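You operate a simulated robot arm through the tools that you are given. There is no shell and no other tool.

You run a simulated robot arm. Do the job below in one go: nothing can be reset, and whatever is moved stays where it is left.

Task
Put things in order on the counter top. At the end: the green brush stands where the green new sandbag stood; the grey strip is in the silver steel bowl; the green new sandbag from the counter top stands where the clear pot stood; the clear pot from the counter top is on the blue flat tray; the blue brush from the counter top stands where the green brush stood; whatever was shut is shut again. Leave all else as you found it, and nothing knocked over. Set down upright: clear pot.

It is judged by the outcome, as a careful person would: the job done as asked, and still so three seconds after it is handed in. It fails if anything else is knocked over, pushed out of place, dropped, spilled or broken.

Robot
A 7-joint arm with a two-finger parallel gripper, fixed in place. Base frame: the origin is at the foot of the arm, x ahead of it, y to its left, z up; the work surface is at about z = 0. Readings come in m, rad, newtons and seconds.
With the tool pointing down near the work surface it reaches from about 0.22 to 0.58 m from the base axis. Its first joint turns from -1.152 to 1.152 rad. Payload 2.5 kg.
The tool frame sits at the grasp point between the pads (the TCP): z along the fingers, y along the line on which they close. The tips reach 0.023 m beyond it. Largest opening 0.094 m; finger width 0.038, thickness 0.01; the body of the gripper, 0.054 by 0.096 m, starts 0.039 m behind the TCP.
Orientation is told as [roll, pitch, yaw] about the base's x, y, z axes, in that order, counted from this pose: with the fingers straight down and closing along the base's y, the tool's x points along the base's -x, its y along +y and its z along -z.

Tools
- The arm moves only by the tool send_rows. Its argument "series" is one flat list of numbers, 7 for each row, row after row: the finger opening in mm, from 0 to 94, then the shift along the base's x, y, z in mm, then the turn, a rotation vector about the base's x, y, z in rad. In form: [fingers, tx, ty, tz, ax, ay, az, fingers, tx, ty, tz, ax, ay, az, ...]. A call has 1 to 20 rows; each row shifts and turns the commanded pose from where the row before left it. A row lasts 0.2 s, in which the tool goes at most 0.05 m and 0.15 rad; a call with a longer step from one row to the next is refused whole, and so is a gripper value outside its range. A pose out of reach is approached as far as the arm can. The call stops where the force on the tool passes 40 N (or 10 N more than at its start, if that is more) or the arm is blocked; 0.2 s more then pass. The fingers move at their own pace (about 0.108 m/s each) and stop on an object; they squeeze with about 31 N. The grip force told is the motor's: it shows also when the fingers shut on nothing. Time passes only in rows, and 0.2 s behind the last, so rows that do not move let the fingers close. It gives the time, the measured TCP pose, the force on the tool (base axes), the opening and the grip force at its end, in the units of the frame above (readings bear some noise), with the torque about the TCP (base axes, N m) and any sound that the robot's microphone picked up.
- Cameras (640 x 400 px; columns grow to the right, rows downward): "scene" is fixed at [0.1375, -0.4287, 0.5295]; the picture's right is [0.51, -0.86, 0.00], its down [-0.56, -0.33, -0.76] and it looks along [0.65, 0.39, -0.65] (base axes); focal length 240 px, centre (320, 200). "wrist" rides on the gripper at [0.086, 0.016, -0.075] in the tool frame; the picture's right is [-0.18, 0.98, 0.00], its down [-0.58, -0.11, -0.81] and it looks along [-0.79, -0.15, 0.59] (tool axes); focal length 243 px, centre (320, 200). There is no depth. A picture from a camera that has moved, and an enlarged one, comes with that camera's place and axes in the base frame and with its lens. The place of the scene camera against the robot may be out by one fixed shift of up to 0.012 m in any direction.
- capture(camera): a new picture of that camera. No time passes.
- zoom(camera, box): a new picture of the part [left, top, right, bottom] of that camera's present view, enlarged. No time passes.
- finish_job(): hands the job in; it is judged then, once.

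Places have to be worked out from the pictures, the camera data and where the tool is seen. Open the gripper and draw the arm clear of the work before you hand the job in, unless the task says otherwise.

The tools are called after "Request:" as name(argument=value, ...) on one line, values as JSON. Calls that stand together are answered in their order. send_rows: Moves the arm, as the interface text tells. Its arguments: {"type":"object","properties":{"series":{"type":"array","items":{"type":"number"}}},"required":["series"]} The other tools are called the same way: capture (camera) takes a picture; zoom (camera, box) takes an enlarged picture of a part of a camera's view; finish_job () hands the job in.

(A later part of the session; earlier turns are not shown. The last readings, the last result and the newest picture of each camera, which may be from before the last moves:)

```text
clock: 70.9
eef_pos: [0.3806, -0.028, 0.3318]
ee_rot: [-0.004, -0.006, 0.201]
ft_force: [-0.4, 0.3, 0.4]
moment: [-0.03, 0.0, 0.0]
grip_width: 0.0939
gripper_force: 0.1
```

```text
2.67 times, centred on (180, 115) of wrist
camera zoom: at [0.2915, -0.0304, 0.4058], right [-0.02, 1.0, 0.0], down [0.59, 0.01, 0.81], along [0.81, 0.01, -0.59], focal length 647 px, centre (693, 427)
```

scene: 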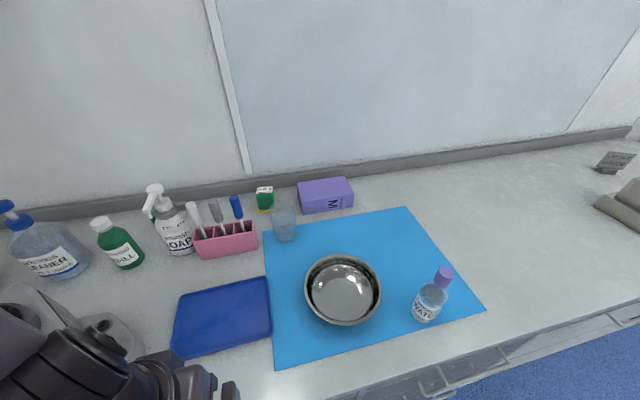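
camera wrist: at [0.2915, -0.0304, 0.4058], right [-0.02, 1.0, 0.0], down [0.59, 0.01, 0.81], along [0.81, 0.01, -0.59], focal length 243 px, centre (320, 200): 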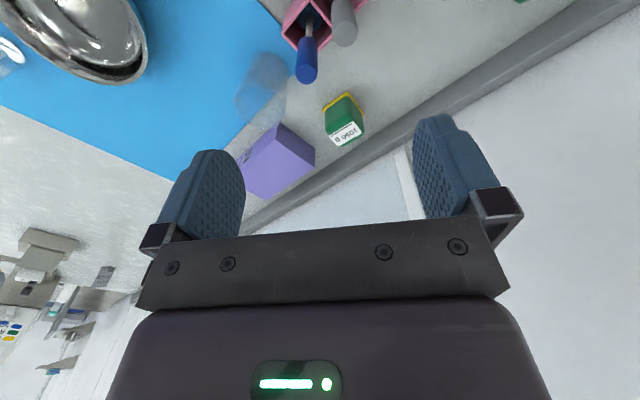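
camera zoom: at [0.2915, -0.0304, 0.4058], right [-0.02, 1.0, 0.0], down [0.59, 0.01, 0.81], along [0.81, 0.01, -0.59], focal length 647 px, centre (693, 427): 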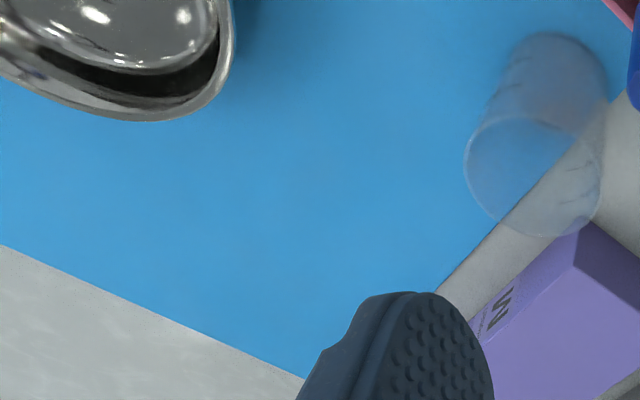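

The counter has no other object, so the patch lying in the drawer's dish deserves a closer look. I move the camera right above the open drawer next to the counter edge.

Request:
send_rows(series=[94, -25, -20, 0, 0, 0, 0.073, 94, -25, -20, 0, 0, 0, 0.073, 94, -30, -25, 0, 0, 0, 0.073, 94, -30, -25, 0, 0, 0, 0.073, 94, -30, -25, -20, 0, 0, 0.073, 94, -30, -25, -30, 0, 0, 0.073, 94, -30, -25, -35, 0, 0, 0.073, 94, -30, -25, -35, 0, 0, 0.073, 94, -27, -25, -35, 0, 0, 0, 94, -27, -13, -30, 0, 0, 0, 94, 0, 0, -30, 0, 0, 0, 94, 0, 0, -20, 0, 0, 0])

Request:
zoom(camera="wrist", box=[0, 0, 640, 4])

Request:
zoom(camera="wrist", box=[240, 0, 480, 4])

```text
refused: row 7 steps farther than a row can; nothing moved
```

```text
1.00 times, centred on (320, 2) of wrist (not enlarged: the box is as wide or as high as the picture)
camera zoom: at [0.2915, -0.0304, 0.4058], right [-0.02, 1.0, 0.0], down [0.59, 0.01, 0.81], along [0.81, 0.01, -0.59], focal length 243 px, centre (320, 398)
```

zoom: 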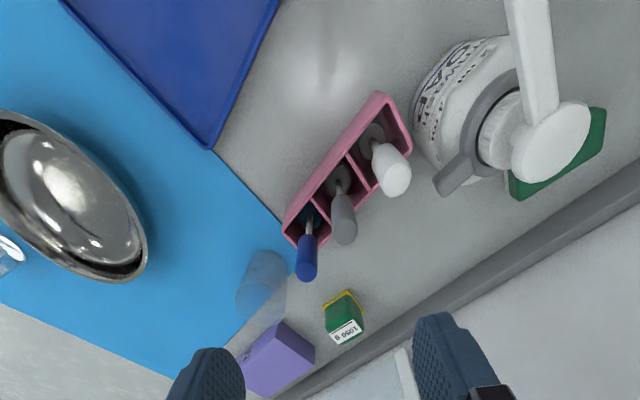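

```text
2.67 times, centred on (360, 2) of wrist
camera zoom: at [0.2915, -0.0304, 0.4058], right [-0.02, 1.0, 0.0], down [0.59, 0.01, 0.81], along [0.81, 0.01, -0.59], focal length 647 px, centre (213, 728)
```

zoom: 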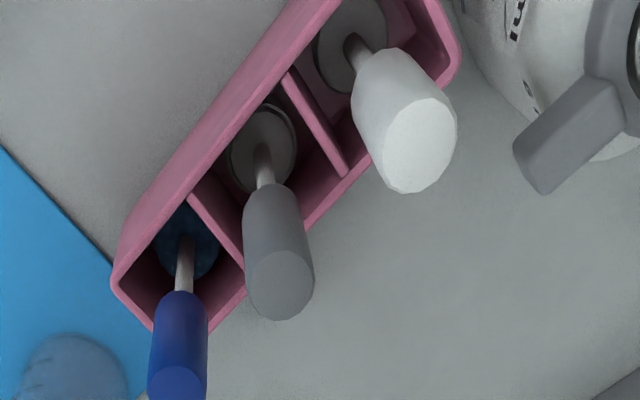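

Row too long; I will split it. Meanwhile this view shows the rack tools' heads well, so I zoom further.

Request:
zoom(camera="wrist", box=[270, 0, 400, 2])

Request:
zoom(camera="wrist", box=[280, 20, 360, 60])

```text
4.92 times, centred on (335, 1) of wrist
camera zoom: at [0.2915, -0.0304, 0.4058], right [-0.02, 1.0, 0.0], down [0.59, 0.01, 0.81], along [0.81, 0.01, -0.59], focal length 1194 px, centre (246, 1180)
```

zoom: 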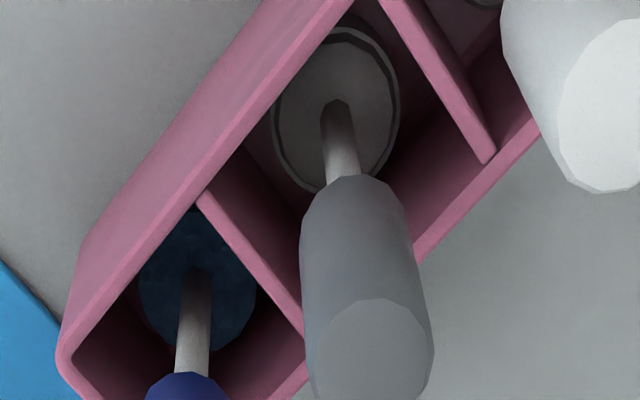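

```text
8.00 times, centred on (320, 40) of wrist
camera zoom: at [0.2915, -0.0304, 0.4058], right [-0.02, 1.0, 0.0], down [0.59, 0.01, 0.81], along [0.81, 0.01, -0.59], focal length 1941 px, centre (320, 1480)
```

zoom: 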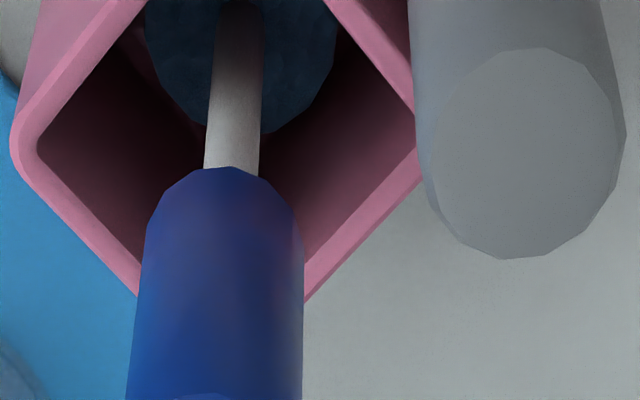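

Request:
send_rows(series=[94, -28.5, -22.9, 0, 0, 0, 0.073, 94, -28.5, -22.9, 0, 0, 0, 0.073, 94, -28.5, -22.9, 0, 0, 0, 0.073, 94, -28.5, -22.9, 0, 0, 0, 0.073, 94, -28.5, -22.9, 0, 0, 0, 0.073, 94, -28.5, -22.9, 0, 0, 0, 0.073, 94, -28.5, -22.9, 0, 0, 0, 0.073, 94, -28.5, -22.9, 0, 0, 0, 0.073, 94, -28.5, -22.9, -10, 0, 0, 0, 94, -28.5, -22.9, -10, 0, 0, 0, 94, 0, 0, -40, 0, 0, 0, 94, 0, 0, -40, 0, 0, 0, 94, 0, 0, -40, 0, 0, 0, 94, 0, 0, -40, 0, 0, 0, 94, 0, 0, -40, 0, 0, 0, 94, 0, 0, -40, 0, 0, 0])

Request:
zoom(camera="wrist", box=[0, 0, 640, 4])

Request:
zoom(camera="wrist", box=[240, 0, 480, 4])

```text
clock: 74.3
eef_pos: [0.0965, -0.2556, 0.0711]
ee_rot: [-0.005, -0.005, 0.788]
ft_force: [-0.5, 0.6, -0.7]
moment: [0.0, 0.02, 0.0]
grip_width: 0.0941
gripper_force: 0.1
```

```text
1.00 times, centred on (320, 2) of wrist (not enlarged: the box is as wide or as high as the picture)
camera zoom: at [0.0234, -0.3065, 0.1455], right [-0.57, 0.82, 0.0], down [0.48, 0.33, 0.81], along [0.67, 0.46, -0.59], focal length 243 px, centre (320, 398)
```

zoom: 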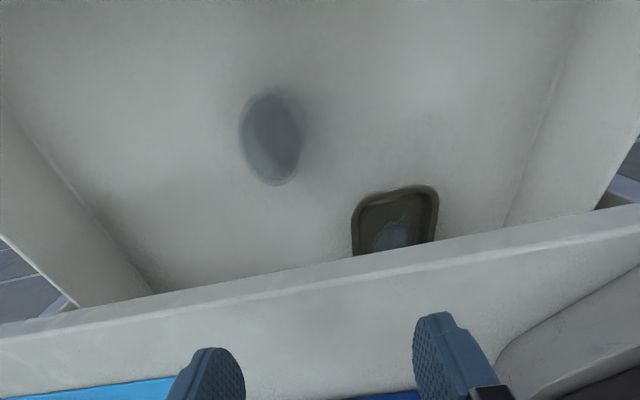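

```text
2.67 times, centred on (360, 2) of wrist
camera zoom: at [0.0234, -0.3065, 0.1455], right [-0.57, 0.82, 0.0], down [0.48, 0.33, 0.81], along [0.67, 0.46, -0.59], focal length 647 px, centre (213, 728)
```

zoom: 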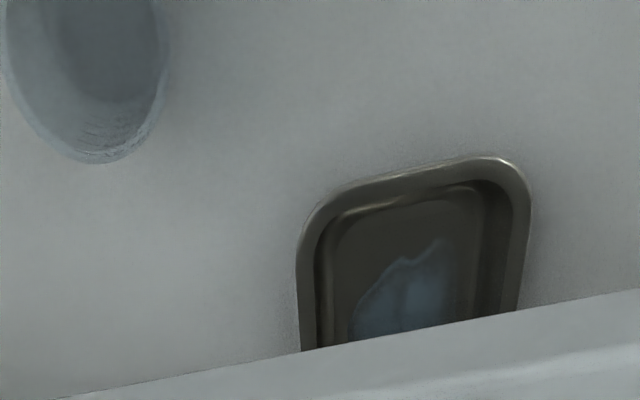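

Request:
zoom(camera="wrist", box=[340, 0, 450, 70])

Request:
zoom(camera="wrist", box=[0, 0, 320, 4])

Request:
zoom(camera="wrist", box=[400, 0, 640, 4])

```text
5.71 times, centred on (395, 35) of wrist
camera zoom: at [0.0234, -0.3065, 0.1455], right [-0.57, 0.82, 0.0], down [0.48, 0.33, 0.81], along [0.67, 0.46, -0.59], focal length 1386 px, centre (-109, 1143)
```

zoom: 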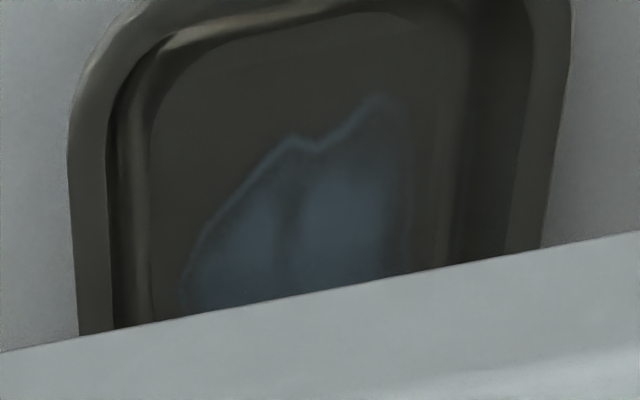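

```text
2.00 times, centred on (160, 2) of wrist
camera zoom: at [0.0234, -0.3065, 0.1455], right [-0.57, 0.82, 0.0], down [0.48, 0.33, 0.81], along [0.67, 0.46, -0.59], focal length 485 px, centre (640, 596)
```

zoom: 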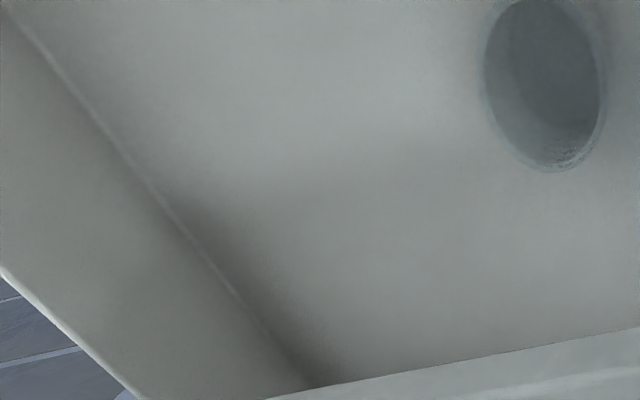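

```text
2.67 times, centred on (520, 2) of wrist
camera zoom: at [0.0234, -0.3065, 0.1455], right [-0.57, 0.82, 0.0], down [0.48, 0.33, 0.81], along [0.67, 0.46, -0.59], focal length 647 px, centre (-213, 728)
```

zoom: 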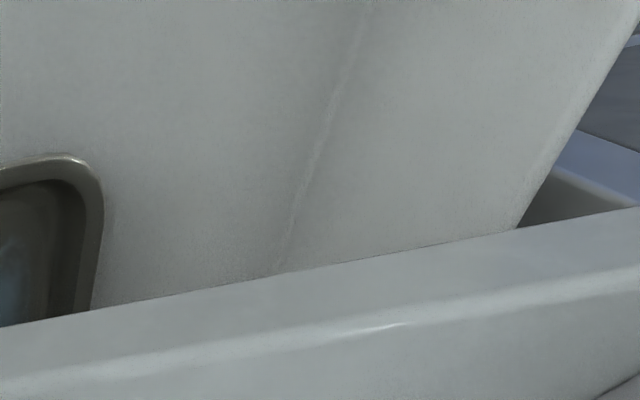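

Only a film-like stain is in the dish, so the strip is not in the open part of the drawer. Next I check the hidden space behind the purple box, the sandbag and the rack with a high view close to the wall.

Request:
send_rows(series=[94, 0, 0, 45, 0, 0, 0, 94, 0, 0, 45, 0, 0, 0, 94, 0, 0, 45, 0, 0, 0, 94, 20, 15, 40, 0, 0, 0, 94, 25, 15, 40, 0, 0, 0, 94, 25, 15, 38, 0, 0, 0, 94, 35, 20, 20, 0, 0, 0, 94, 40, 22, 15, 0, 0, 0, 94, 40, 22, 10, 0, 0, 0, 94, 40, 22, 0, 0, 0, 0, 94, 40, 22, 0, 0, 0, 0, 94, 40, 22, 0, 0, 0, 0, 94, 40, 22, 0, 0, 0, 0, 94, 40, 22, 0, 0, 0, 0])

Request:
zoom(camera="wrist", box=[0, 0, 640, 4])

Request:
capture(camera="wrist")

```text
clock: 77.3
eef_pos: [0.4808, -0.0338, 0.3666]
ee_rot: [-0.004, -0.004, 0.785]
ft_force: [-0.5, 0.7, 0.3]
moment: [-0.01, -0.01, 0.0]
grip_width: 0.094
gripper_force: 0.1
```

```text
1.00 times, centred on (320, 2) of wrist (not enlarged: the box is as wide or as high as the picture)
camera zoom: at [0.4067, -0.0848, 0.4409], right [-0.56, 0.83, 0.0], down [0.48, 0.33, 0.81], along [0.67, 0.46, -0.59], focal length 243 px, centre (320, 398)
```

zoom: 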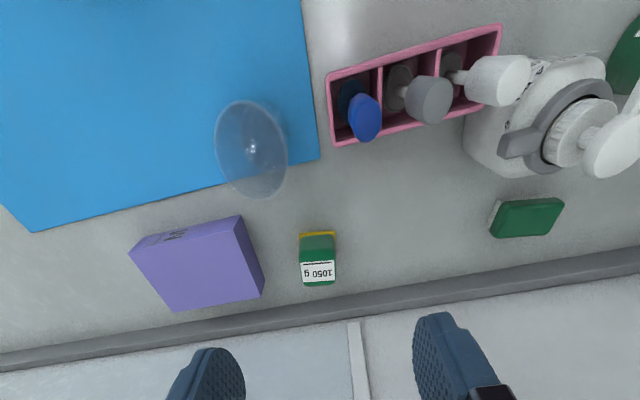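

```text
taken
camera wrist: at [0.4067, -0.0848, 0.4409], right [-0.56, 0.83, 0.0], down [0.48, 0.33, 0.81], along [0.67, 0.46, -0.59], focal length 243 px, centre (320, 200)
```

wrist: 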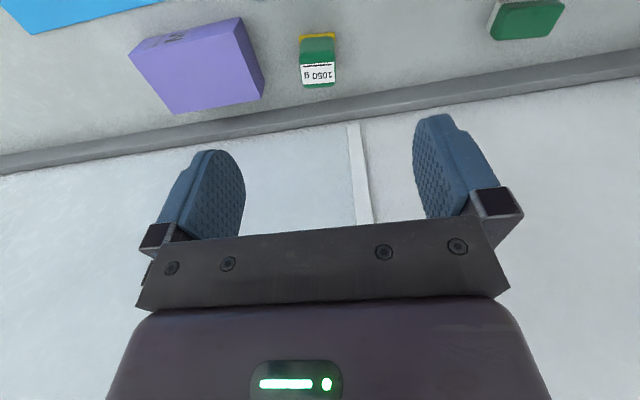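

Request:
zoom(camera="wrist", box=[310, 0, 550, 2])

Request:
zoom(camera="wrist", box=[200, 0, 300, 2])

Request:
zoom(camera="wrist", box=[460, 0, 600, 60])

Request:
zoom(camera="wrist", box=[260, 10, 380, 100])

```text
2.67 times, centred on (430, 1) of wrist
camera zoom: at [0.4067, -0.0848, 0.4409], right [-0.56, 0.83, 0.0], down [0.48, 0.33, 0.81], along [0.67, 0.46, -0.59], focal length 647 px, centre (27, 731)
```

zoom: 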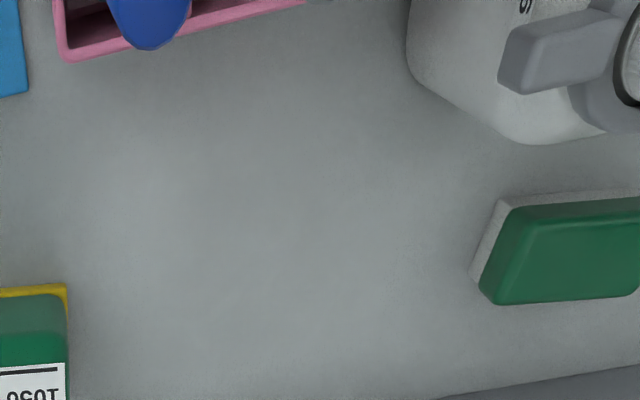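

```text
6.40 times, centred on (250, 1) of wrist
camera zoom: at [0.4067, -0.0848, 0.4409], right [-0.56, 0.83, 0.0], down [0.48, 0.33, 0.81], along [0.67, 0.46, -0.59], focal length 1553 px, centre (768, 1474)
```

zoom: 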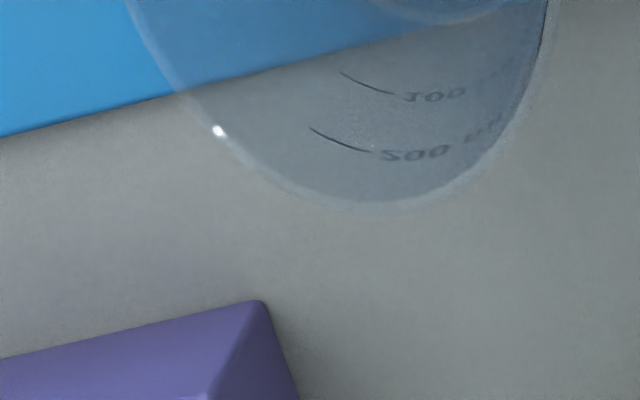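

```text
4.57 times, centred on (530, 30) of wrist
camera zoom: at [0.4067, -0.0848, 0.4409], right [-0.56, 0.83, 0.0], down [0.48, 0.33, 0.81], along [0.67, 0.46, -0.59], focal length 1109 px, centre (-640, 977)
```

zoom: 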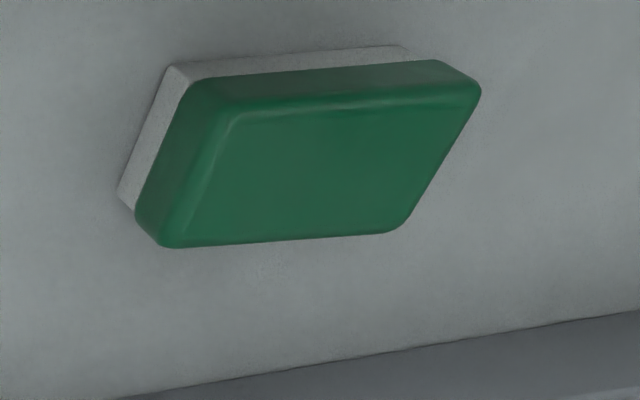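

```text
4.44 times, centred on (320, 55) of wrist
camera zoom: at [0.4067, -0.0848, 0.4409], right [-0.56, 0.83, 0.0], down [0.48, 0.33, 0.81], along [0.67, 0.46, -0.59], focal length 1078 px, centre (320, 844)
```

zoom: 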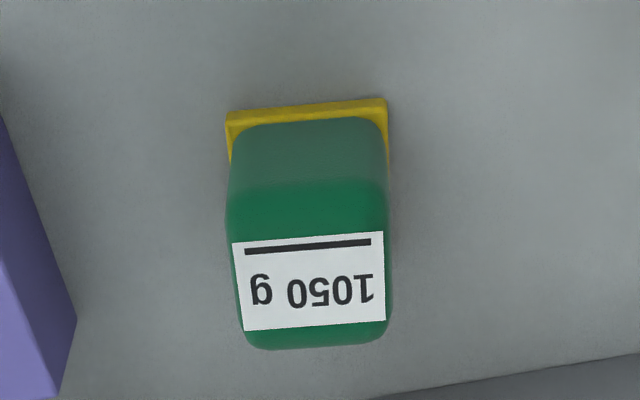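

The drawer is now unobstructed from the scene camera, so I zoom in on its contents again.

Request:
zoom(camera="scene", box=[0, 396, 640, 400])

Request:
zoom(camera="scene", box=[140, 399, 340, 400])

Request:
zoom(camera="scene", box=[200, 399, 280, 400])

```text
1.00 times, centred on (320, 398) of scene (not enlarged: the box is as wide or as high as the picture)
camera zoom: at [0.1374, -0.4287, 0.5295], right [0.51, -0.86, 0.0], down [-0.56, -0.33, -0.76], along [0.65, 0.39, -0.65], focal length 240 px, centre (320, 2)
```

zoom: 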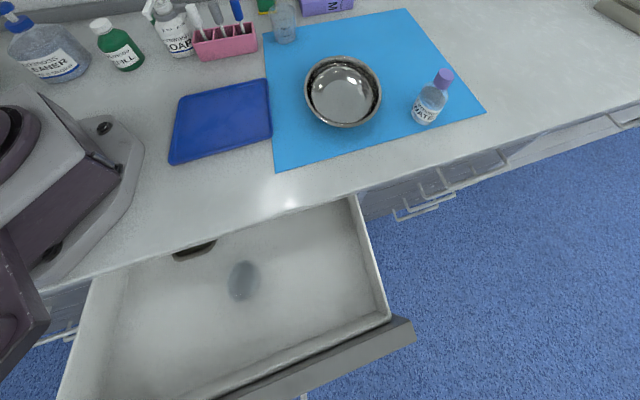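

```text
3.20 times, centred on (240, 400) of scene
camera zoom: at [0.1374, -0.4287, 0.5295], right [0.51, -0.86, 0.0], down [-0.56, -0.33, -0.76], along [0.65, 0.39, -0.65], focal length 767 px, centre (576, -438)
```

zoom: 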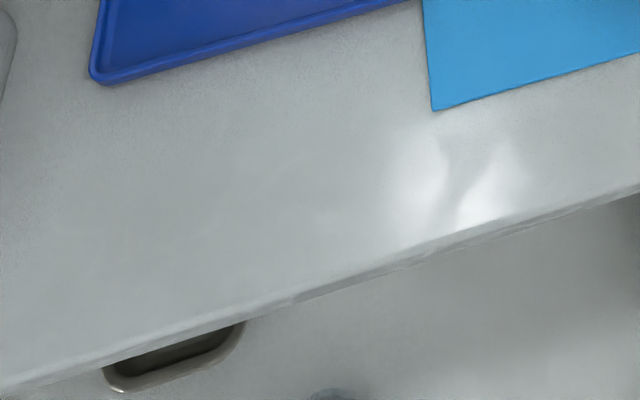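

```text
8.00 times, centred on (240, 400) of scene
camera zoom: at [0.1374, -0.4287, 0.5295], right [0.51, -0.86, 0.0], down [-0.56, -0.33, -0.76], along [0.65, 0.39, -0.65], focal length 1917 px, centre (960, -1396)
```

zoom: 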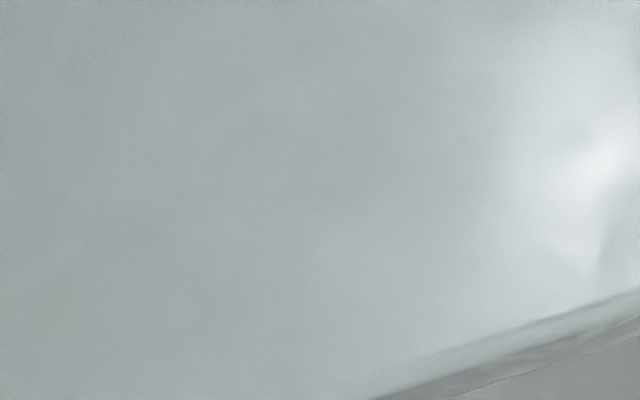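

I want a detailed look at the three rack tools from above, so I tilt the camera down over the rack.

Request:
send_rows(series=[94, -15, 5, -8, -0.085, 0.085, 0, 94, -15, 5, -8, -0.085, 0.085, 0, 94, -15, 5, -8, -0.085, 0.085, 0, 94, -15, 5, -8, -0.085, 0.085, 0, 94, -15, 5, -8, -0.085, 0.085, 0])

Request:
capture(camera="wrist")

Request:
zoom(camera="wrist", box=[250, 40, 430, 150])

```text
clock: 78.5
eef_pos: [0.4061, -0.0106, 0.3289]
ee_rot: [-0.003, 0.599, 0.786]
ft_force: [0.0, 0.1, 0.5]
moment: [-0.01, -0.01, -0.02]
grip_width: 0.0942
gripper_force: 0.1
```

```text
taken
camera wrist: at [0.3729, -0.0221, 0.4389], right [-0.59, 0.8, -0.11], down [0.74, 0.59, 0.34], along [0.33, 0.12, -0.93], focal length 243 px, centre (320, 200)
```

wrist: 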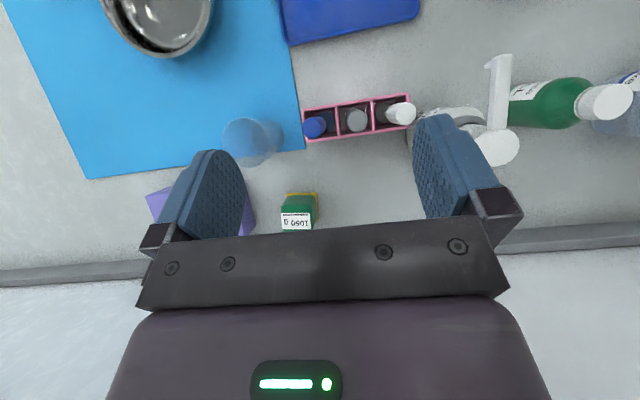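

```text
3.56 times, centred on (340, 95) of wrist
camera zoom: at [0.3729, -0.0221, 0.4389], right [-0.59, 0.8, -0.11], down [0.74, 0.59, 0.34], along [0.33, 0.12, -0.93], focal length 863 px, centre (249, 573)
```

zoom: 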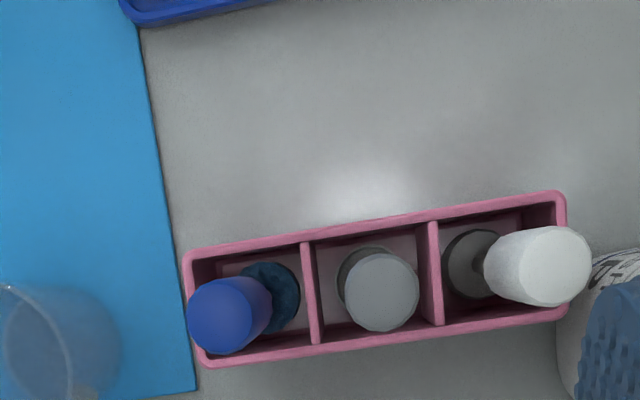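

The rack tools look like round-headed sticks. A thin grey strip on the grey counter could be easy to miss, so I scan the bare counter at high zoom from this overhead pose.

Request:
zoom(camera="wrist", box=[280, 0, 480, 120])

Request:
zoom(camera="wrist", box=[440, 0, 640, 120])

Request:
zoom(camera="wrist", box=[240, 120, 440, 245])

Request:
zoom(camera="wrist", box=[0, 140, 200, 265])

Request:
zoom(camera="wrist", box=[500, 120, 640, 240])

Request:
zoom(camera="wrist", box=[0, 0, 640, 2])

```text
3.20 times, centred on (380, 60) of wrist
camera zoom: at [0.3729, -0.0221, 0.4389], right [-0.59, 0.8, -0.11], down [0.74, 0.59, 0.34], along [0.33, 0.12, -0.93], focal length 776 px, centre (128, 648)
```

zoom: 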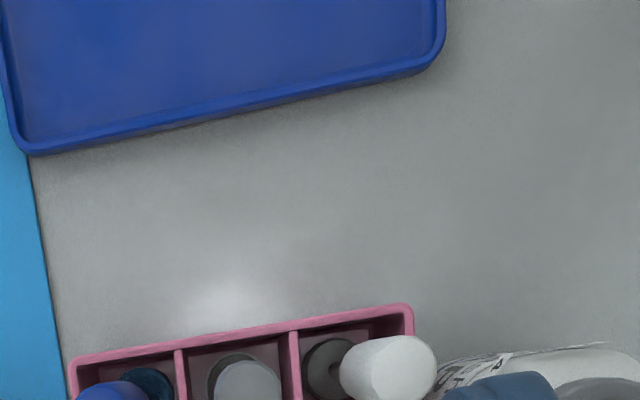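

```text
3.20 times, centred on (540, 60) of wrist
camera zoom: at [0.3729, -0.0221, 0.4389], right [-0.59, 0.8, -0.11], down [0.74, 0.59, 0.34], along [0.33, 0.12, -0.93], focal length 776 px, centre (-384, 648)
```

zoom: 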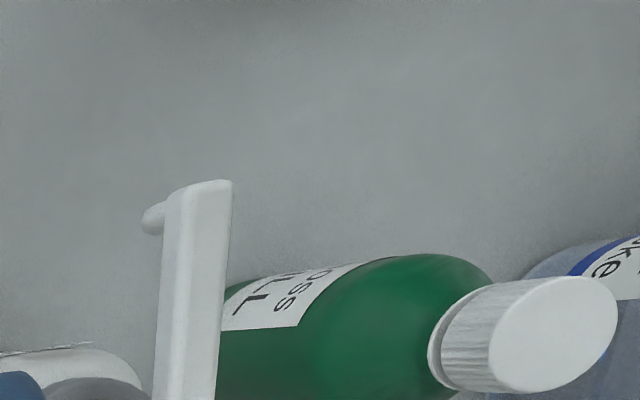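

```text
3.20 times, centred on (340, 182) of wrist
camera zoom: at [0.3729, -0.0221, 0.4389], right [-0.59, 0.8, -0.11], down [0.74, 0.59, 0.34], along [0.33, 0.12, -0.93], focal length 776 px, centre (256, 256)
```

zoom: 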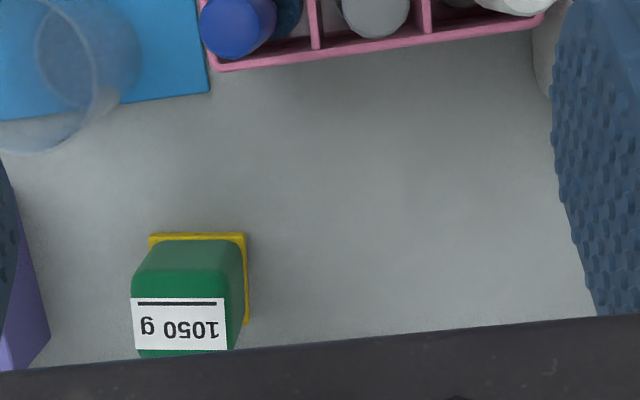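

```text
3.20 times, centred on (100, 202) of wrist
camera zoom: at [0.3729, -0.0221, 0.4389], right [-0.59, 0.8, -0.11], down [0.74, 0.59, 0.34], along [0.33, 0.12, -0.93], focal length 776 px, centre (1024, 192)
```

zoom: 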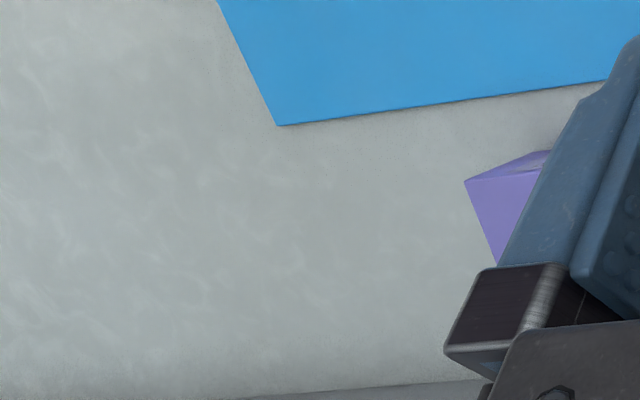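

```text
3.33 times, centred on (570, 180) of wrist
camera zoom: at [0.3729, -0.0221, 0.4389], right [-0.59, 0.8, -0.11], down [0.74, 0.59, 0.34], along [0.33, 0.12, -0.93], focal length 809 px, centre (-513, 267)
```

zoom: 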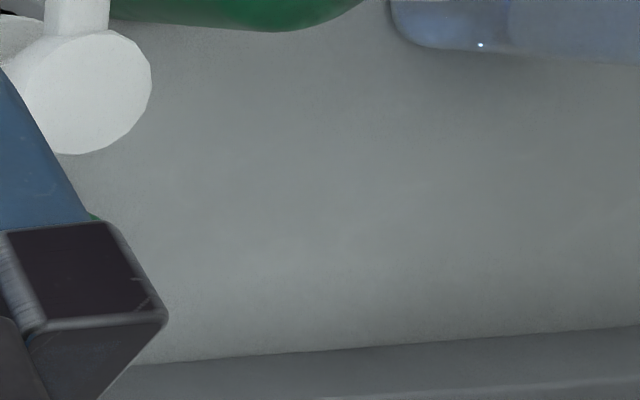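

```text
1.00 times, centred on (320, 1) of wrist (not enlarged: the box is as wide or as high as the picture)
camera zoom: at [0.3729, -0.0221, 0.4389], right [-0.59, 0.8, -0.11], down [0.74, 0.59, 0.34], along [0.33, 0.12, -0.93], focal length 243 px, centre (320, 399)
```

zoom: 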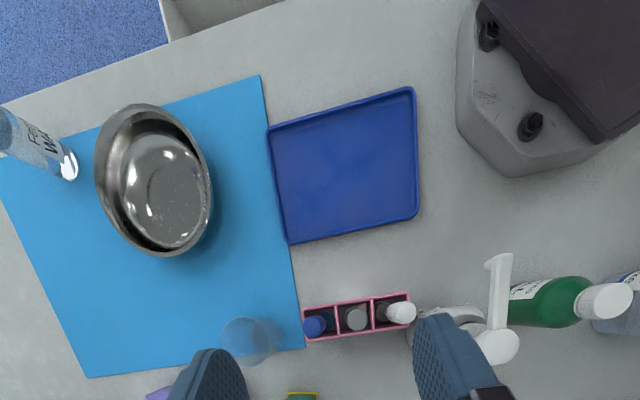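

Request:
zoom(camera="wrist", box=[296, 100, 346, 140])

Request:
zoom(camera="wrist", box=[330, 95, 380, 135])

Request:
zoom(camera="wrist", box=[368, 90, 418, 130])

```text
10.00 times, centred on (321, 120) of wrist
camera zoom: at [0.3729, -0.0221, 0.4389], right [-0.59, 0.8, -0.11], down [0.74, 0.59, 0.34], along [0.33, 0.12, -0.93], focal length 2426 px, centre (310, 1000)
```

zoom: 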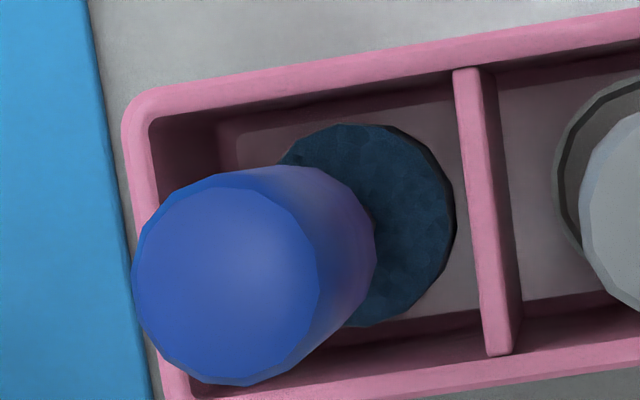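

```text
10.00 times, centred on (355, 115) of wrist
camera zoom: at [0.3729, -0.0221, 0.4389], right [-0.59, 0.8, -0.11], down [0.74, 0.59, 0.34], along [0.33, 0.12, -0.93], focal length 2426 px, centre (-30, 1050)
```

zoom: 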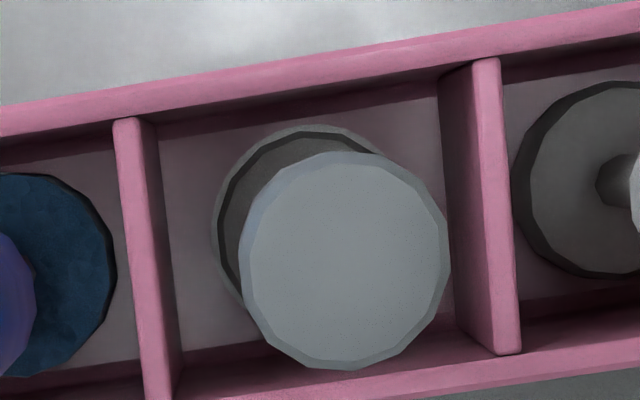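

```text
10.00 times, centred on (393, 110) of wrist
camera zoom: at [0.3729, -0.0221, 0.4389], right [-0.59, 0.8, -0.11], down [0.74, 0.59, 0.34], along [0.33, 0.12, -0.93], focal length 2426 px, centre (-410, 1100)
```

zoom: 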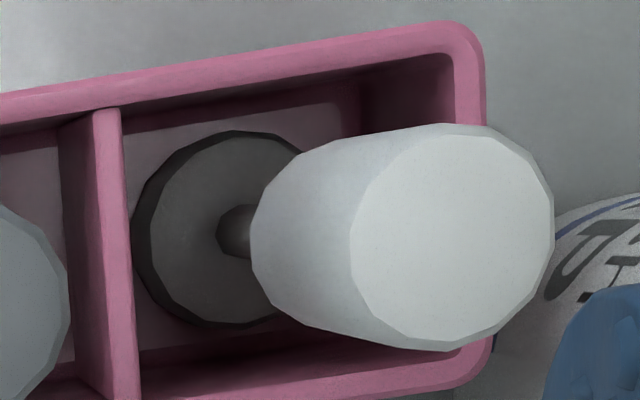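

Since "from the counter top" hints at duplicates elsewhere, there may be more storage. I check the purple box closely for a lid or seam.

Request:
send_rows(series=[94, 10, -10, 8, 0.085, -0.085, 0, 94, 10, -10, 8, 0.085, -0.085, 0, 94, 10, -10, 0, 0.085, -0.085, 0, 94, 5, -10, -10, 0, 0, 0, 94, 5, -10, -10, 0, 0, 0, 94, 0, -10, -10, 0, 0, 0])

Request:
capture(camera="wrist")

Request:
zoom(camera="wrist", box=[120, 20, 360, 170])

```text
clock: 79.9
eef_pos: [0.4456, -0.0732, 0.3156]
ee_rot: [-0.004, 0.236, 0.787]
ft_force: [-0.1, 0.2, -0.2]
moment: [0.0, 0.02, 0.0]
grip_width: 0.0938
gripper_force: 0.0
```

```text
taken
camera wrist: at [0.3859, -0.1105, 0.4074], right [-0.57, 0.82, -0.05], down [0.61, 0.46, 0.65], along [0.55, 0.34, -0.76], focal length 243 px, centre (320, 200)
```

wrist: 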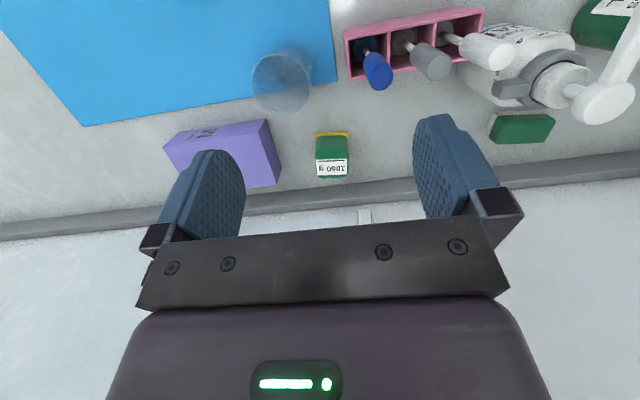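

```text
2.67 times, centred on (240, 95) of wrist
camera zoom: at [0.3859, -0.1105, 0.4074], right [-0.57, 0.82, -0.05], down [0.61, 0.46, 0.65], along [0.55, 0.34, -0.76], focal length 647 px, centre (533, 480)
```

zoom: 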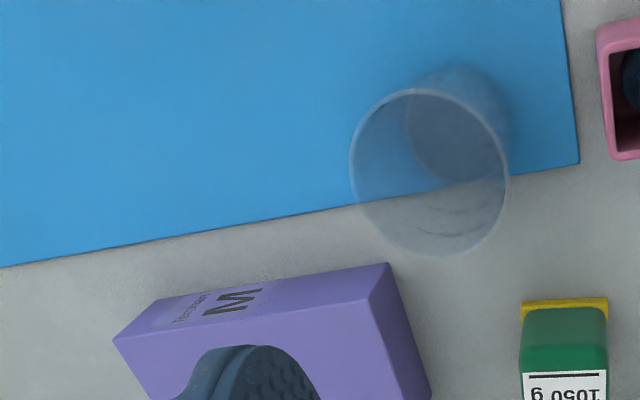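

The purple box is plain. I look along the whole counter front for another knob or latch.

Request:
zoom(camera="scene", box=[360, 396, 640, 400])

Request:
zoom(camera="scene", box=[0, 396, 200, 400])

Request:
zoom(camera="scene", box=[636, 200, 640, 400])

Request:
zoom(camera="scene", box=[0, 0, 640, 4])

Request:
zoom(camera="scene", box=[0, 200, 4, 300])

```text
2.29 times, centred on (500, 398) of scene
camera zoom: at [0.1375, -0.4287, 0.5295], right [0.51, -0.86, 0.0], down [-0.56, -0.33, -0.76], along [0.65, 0.39, -0.65], focal length 548 px, centre (-91, -253)
```

zoom: 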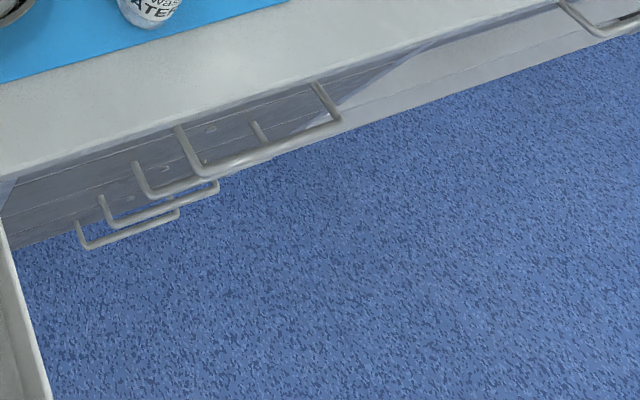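

```text
3.20 times, centred on (100, 398) of scene
camera zoom: at [0.1375, -0.4287, 0.5295], right [0.51, -0.86, 0.0], down [-0.56, -0.33, -0.76], along [0.65, 0.39, -0.65], focal length 767 px, centre (1024, -434)
```

zoom: 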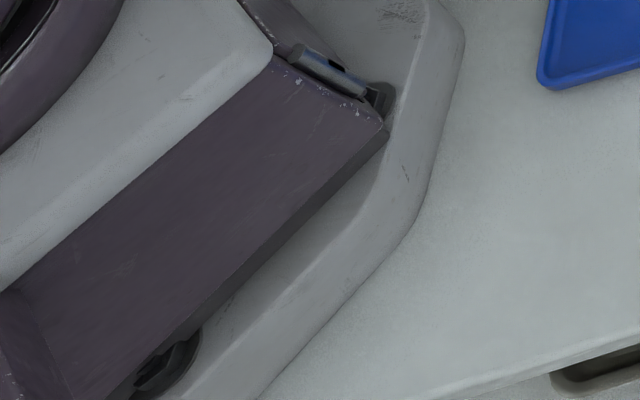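

```text
2.00 times, centred on (638, 300) of scene
camera zoom: at [0.1375, -0.4287, 0.5295], right [0.51, -0.86, 0.0], down [-0.56, -0.33, -0.76], along [0.65, 0.39, -0.65], focal length 479 px, centre (-316, 0)
```

zoom: 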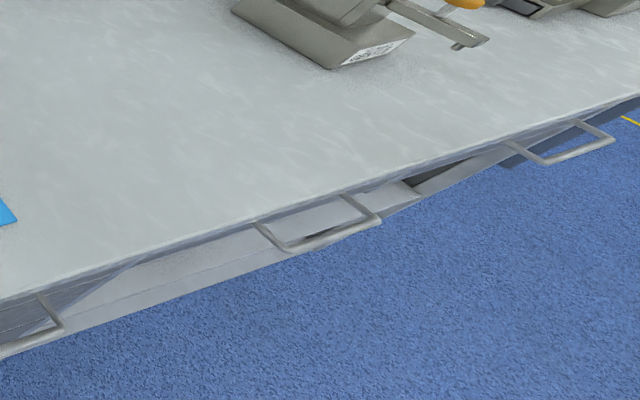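

```text
1.00 times, centred on (320, 2) of scene (not enlarged: the box is as wide or as high as the picture)
camera zoom: at [0.1375, -0.4287, 0.5295], right [0.51, -0.86, 0.0], down [-0.56, -0.33, -0.76], along [0.65, 0.39, -0.65], focal length 240 px, centre (320, 398)
```

zoom: 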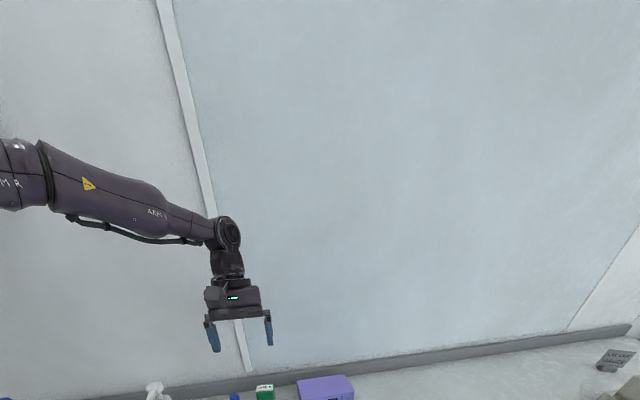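

```text
4.00 times, centred on (2, 250) of scene
camera zoom: at [0.1375, -0.4287, 0.5295], right [0.51, -0.86, 0.0], down [-0.56, -0.33, -0.76], along [0.65, 0.39, -0.65], focal length 958 px, centre (1592, 0)
```

zoom: 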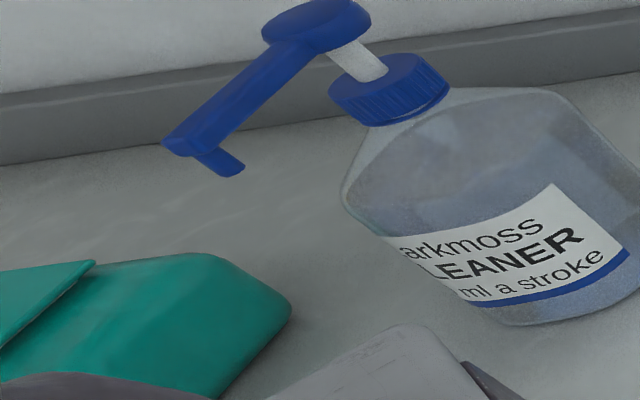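

No other knob or latch exists, so the drawer needs a more thorough look toward its back. I return outside the front with the camera lower.

Request:
send_rows(series=[0, -35, -12, 0, 0.07, -0.07, 0, 0, -35, -12, 0, 0.06, -0.06, 0, 0, -35, -12, 0, 0.06, -0.06, 0, 0, -35, -12, -10, 0.06, -0.06, 0, 0, -35, -15, -10, 0.06, -0.06, 0, 0, -35, -20, -10, 0.06, -0.06, 0, 0, -35, -25, -10, 0.06, -0.06, 0, 0, -35, -30, 0, 0.05, -0.05, 0, 0, -30, -30, 0, 0.06, 0.06, 0, 0, -25, -30, 0, 0.06, 0.06, 0, 0, -22, -30, 0, 0.06, 0.06, 0, 0, -20, -25, 0, 0.06, 0.06, 0, 0, 0, 0, 0, 0.06, 0.06, 0])

Request:
capture(camera="wrist")

```text
clock: 82.7
eef_pos: [0.0855, -0.3155, 0.2711]
ee_rot: [0.479, -0.424, 0.638]
ft_force: [-0.5, 0.3, 0.4]
moment: [0.02, 0.01, -0.01]
grip_width: 0.0
gripper_force: 30.6
```

```text
taken
camera wrist: at [0.0094, -0.3975, 0.3035], right [-0.53, 0.69, 0.49], down [0.48, -0.22, 0.85], along [0.69, 0.69, -0.21], focal length 243 px, centre (320, 200)
```

wrist: 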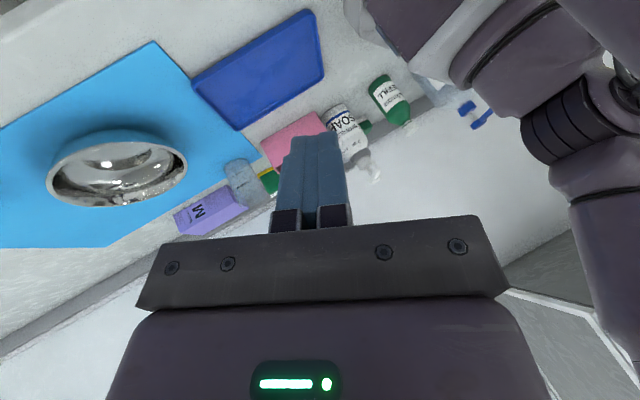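

Request:
send_rows(series=[0, -6, -7, -34, 0, 0, 0, 0, -6, -7, -34, 0, 0, 0, 0, -6, -7, -34, 0, 0, 0, 0, -6, -7, -34, 0, 0, 0, 0, -6, -7, -34, 0, 0, 0, 0, -6, -7, -34, 0, 0, 0, 0, -6, -7, -34, 0, 0, 0, 0, -5, -6, -25, 0, 0, 0])

Request:
capture(camera="wrist")

Request:
zoom(camera="wrist", box=[100, 0, 420, 200])

```text
clock: 84.5
eef_pos: [0.0247, -0.3797, 0.0109]
ee_rot: [0.46, -0.401, 0.593]
ft_force: [-0.7, 0.0, -0.6]
moment: [0.01, -0.03, 0.01]
grip_width: 0.0
gripper_force: 31.1
```

```text
taken
camera wrist: at [-0.0555, -0.4571, 0.0455], right [-0.49, 0.73, 0.47], down [0.48, -0.23, 0.85], along [0.73, 0.65, -0.24], focal length 243 px, centre (320, 200)
```

wrist: 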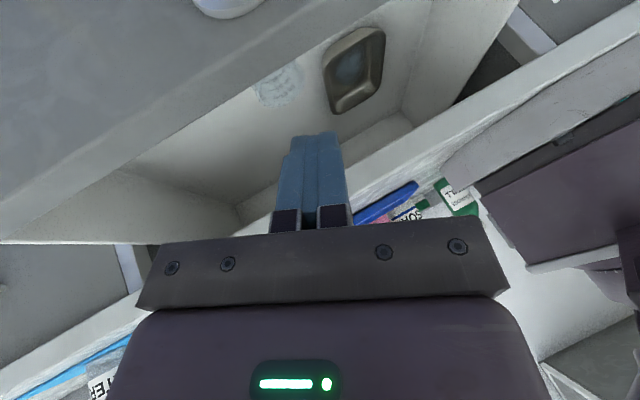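

```text
2.00 times, centred on (260, 100) of wrist
camera zoom: at [-0.0555, -0.4571, 0.0455], right [-0.49, 0.73, 0.47], down [0.48, -0.23, 0.85], along [0.73, 0.65, -0.24], focal length 485 px, centre (440, 400)
```

zoom: 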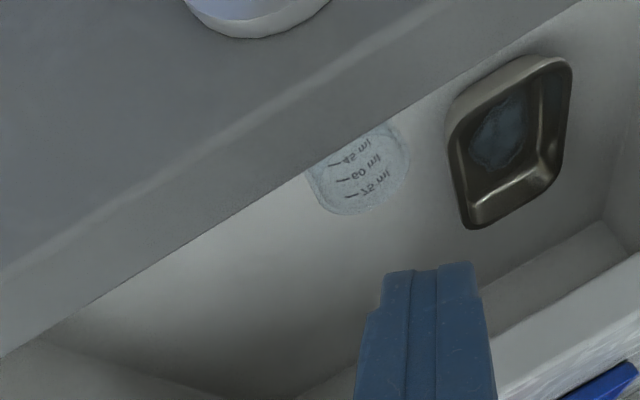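

The whole drawer floor and back wall are visible now: only the cup and the stained dish. I next inspect the teal box at the far left, which seemed to have a flap with a white catch.

Request:
send_rows(series=[0, 0, 0, 40, 0, 0, 0, 0, 0, 0, 40, 0, 0, 0, 0, 10, 15, 40, 0, 0, 0, 0, 15, 25, 40, 0, 0, 0, 0, 15, 35, 20, 0, 0, 0, 0, 15, 35, 20, -0.05, 0.05, 0, 0, 15, 35, 20, -0.05, 0.05, 0, 0, 15, 35, 10, -0.05, 0.05, 0.05, 0, 10, 40, 0, -0.05, 0.05, 0.1, 0, 10, 40, 0, -0.05, 0.05, 0.1, 0, 10, 40, 0, -0.05, 0, 0.1, 0, 10, 40, 0, -0.08, 0, 0.1, 0, 0, 40, 0, -0.08, 0, 0.1, 0, 0, 30, 0, -0.08, 0, 0.1, 0, 0, 20, 0, 0, 0, 0.1])

Request:
capture(camera="wrist")

```text
clock: 87.7
eef_pos: [0.1491, 0.0528, 0.2424]
ee_rot: [0.278, 0.202, 1.349]
ft_force: [-0.4, 0.2, 0.2]
moment: [-0.03, 0.01, 0.02]
grip_width: 0.0002
gripper_force: 31.0
out of reach, approached as far as the arm can: row 13
```

```text
taken
camera wrist: at [0.1376, -0.0179, 0.3349], right [-0.87, 0.44, 0.23], down [0.48, 0.63, 0.61], along [0.12, 0.64, -0.76], focal length 243 px, centre (320, 200)
```

wrist: 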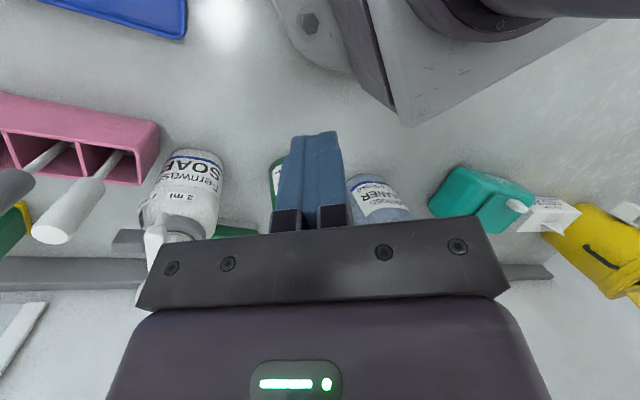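

Request:
zoom(camera="wrist", box=[400, 140, 640, 290])

Request:
zoom(camera="wrist", box=[420, 150, 520, 240])

Request:
zoom(camera="wrist", box=[480, 0, 640, 100])

```text
2.67 times, centred on (520, 215) of wrist
camera zoom: at [0.1376, -0.0179, 0.3349], right [-0.87, 0.44, 0.23], down [0.48, 0.63, 0.61], along [0.12, 0.64, -0.76], focal length 647 px, centre (-213, 160)
```

zoom: 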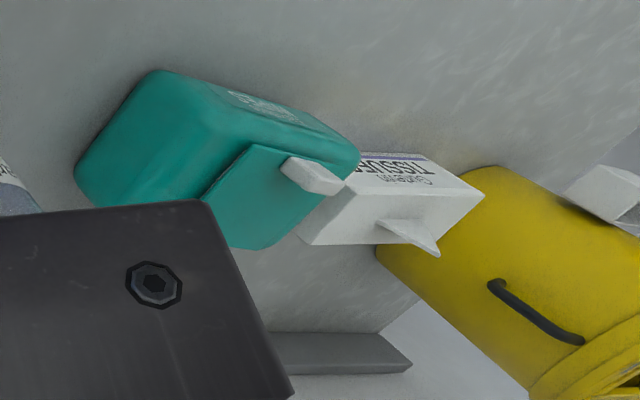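

```text
4.44 times, centred on (470, 195) of wrist
camera zoom: at [0.1376, -0.0179, 0.3349], right [-0.87, 0.44, 0.23], down [0.48, 0.63, 0.61], along [0.12, 0.64, -0.76], focal length 1078 px, centre (-347, 222)
```

zoom: 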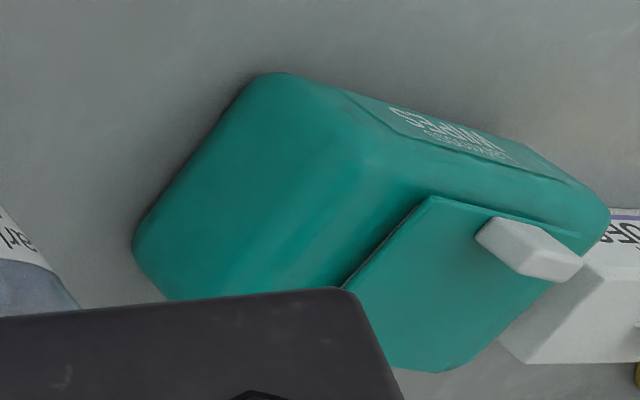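

```text
4.00 times, centred on (560, 50) of wrist
camera zoom: at [0.1376, -0.0179, 0.3349], right [-0.87, 0.44, 0.23], down [0.48, 0.63, 0.61], along [0.12, 0.64, -0.76], focal length 970 px, centre (-640, 800)
```

zoom: 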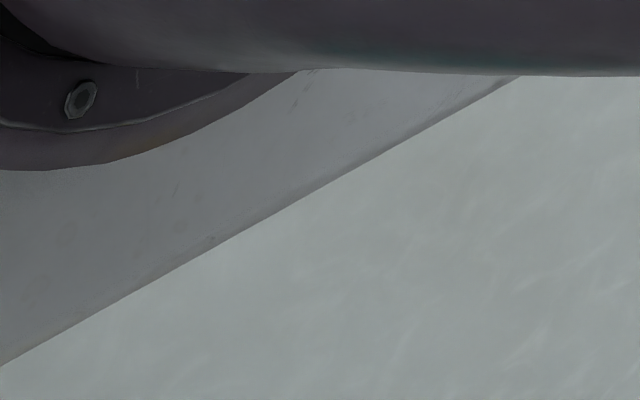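

Those are a wipes tub, a tissue box and a sharps bin, so nothing there. The drawer's label says STRIPS, so I go back and scan its interior at high magnification, looking straight down.

Request:
send_rows(series=[94, 20, -20, 15, 0, 0, -0.1, 94, 20, -20, 15, 0, 0, -0.1, 94, 20, -30, 15, 0, 0, -0.1, 94, 10, -35, 0, 0, 0, -0.1, 94, 0, -40, 0, 0, 0, -0.1, 94, -10, -40, 0, 0, 0, 0, 94, -20, -40, 0, 0, 0, 0, 94, -30, -35, 0, 0, 0, 0, 94, -30, -35, 0, 0, 0, 0])

Request:
capture(camera="wrist")

```text
clock: 89.7
eef_pos: [0.1307, -0.2448, 0.2851]
ee_rot: [0.279, 0.2, 0.851]
ft_force: [0.1, 0.0, 0.9]
moment: [0.0, 0.02, 0.01]
grip_width: 0.094
gripper_force: 0.0
```

```text
taken
camera wrist: at [0.0875, -0.3019, 0.3779], right [-0.55, 0.8, 0.23], down [0.72, 0.32, 0.61], along [0.42, 0.51, -0.75], focal length 243 px, centre (320, 200)
```

wrist: 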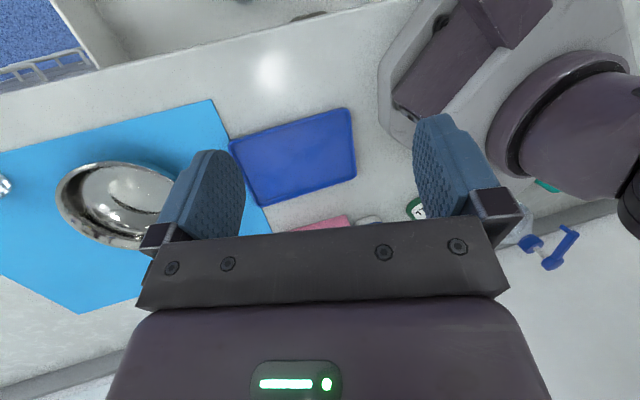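

Request:
send_rows(series=[94, -14, -14, -20, -0.085, 0.085, 0, 94, -14, -14, -30, -0.085, 0.085, 0, 94, -14, -14, -35, -0.085, 0.085, 0, 94, -14, -14, -35, -0.085, 0.085, 0, 94, -7, -7, -35, 0, 0, 0, 94, 0, 0, -30, 0, 0, 0])

Request:
capture(camera="wrist")

Request:
zoom(camera="wrist", box=[0, 0, 640, 4])

```text
clock: 91.1
eef_pos: [0.0668, -0.3047, 0.099]
ee_rot: [0.314, 0.681, 0.865]
ft_force: [0.3, 0.2, 0.0]
moment: [-0.05, -0.01, 0.0]
grip_width: 0.0939
gripper_force: 0.1
```

```text
taken
camera wrist: at [0.0594, -0.3261, 0.2127], right [-0.49, 0.86, 0.12], down [0.86, 0.47, 0.2], along [0.12, 0.21, -0.97], focal length 243 px, centre (320, 200)
```

wrist: 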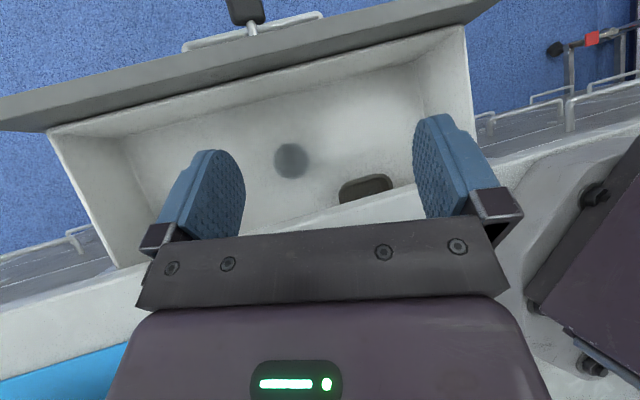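

```text
1.00 times, centred on (320, 2) of wrist (not enlarged: the box is as wide or as high as the picture)
camera zoom: at [0.0594, -0.3261, 0.2127], right [-0.49, 0.86, 0.12], down [0.86, 0.47, 0.2], along [0.12, 0.21, -0.97], focal length 243 px, centre (320, 398)
```

zoom: 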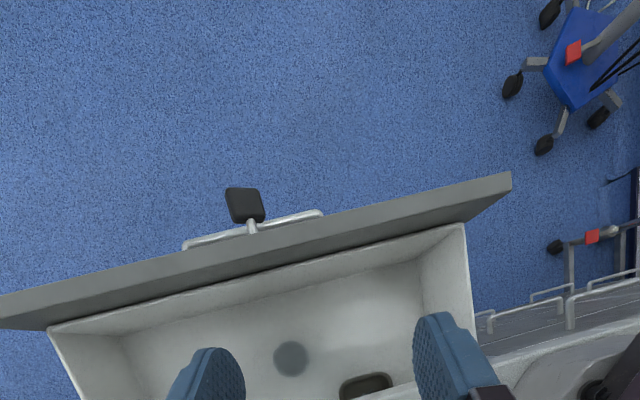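

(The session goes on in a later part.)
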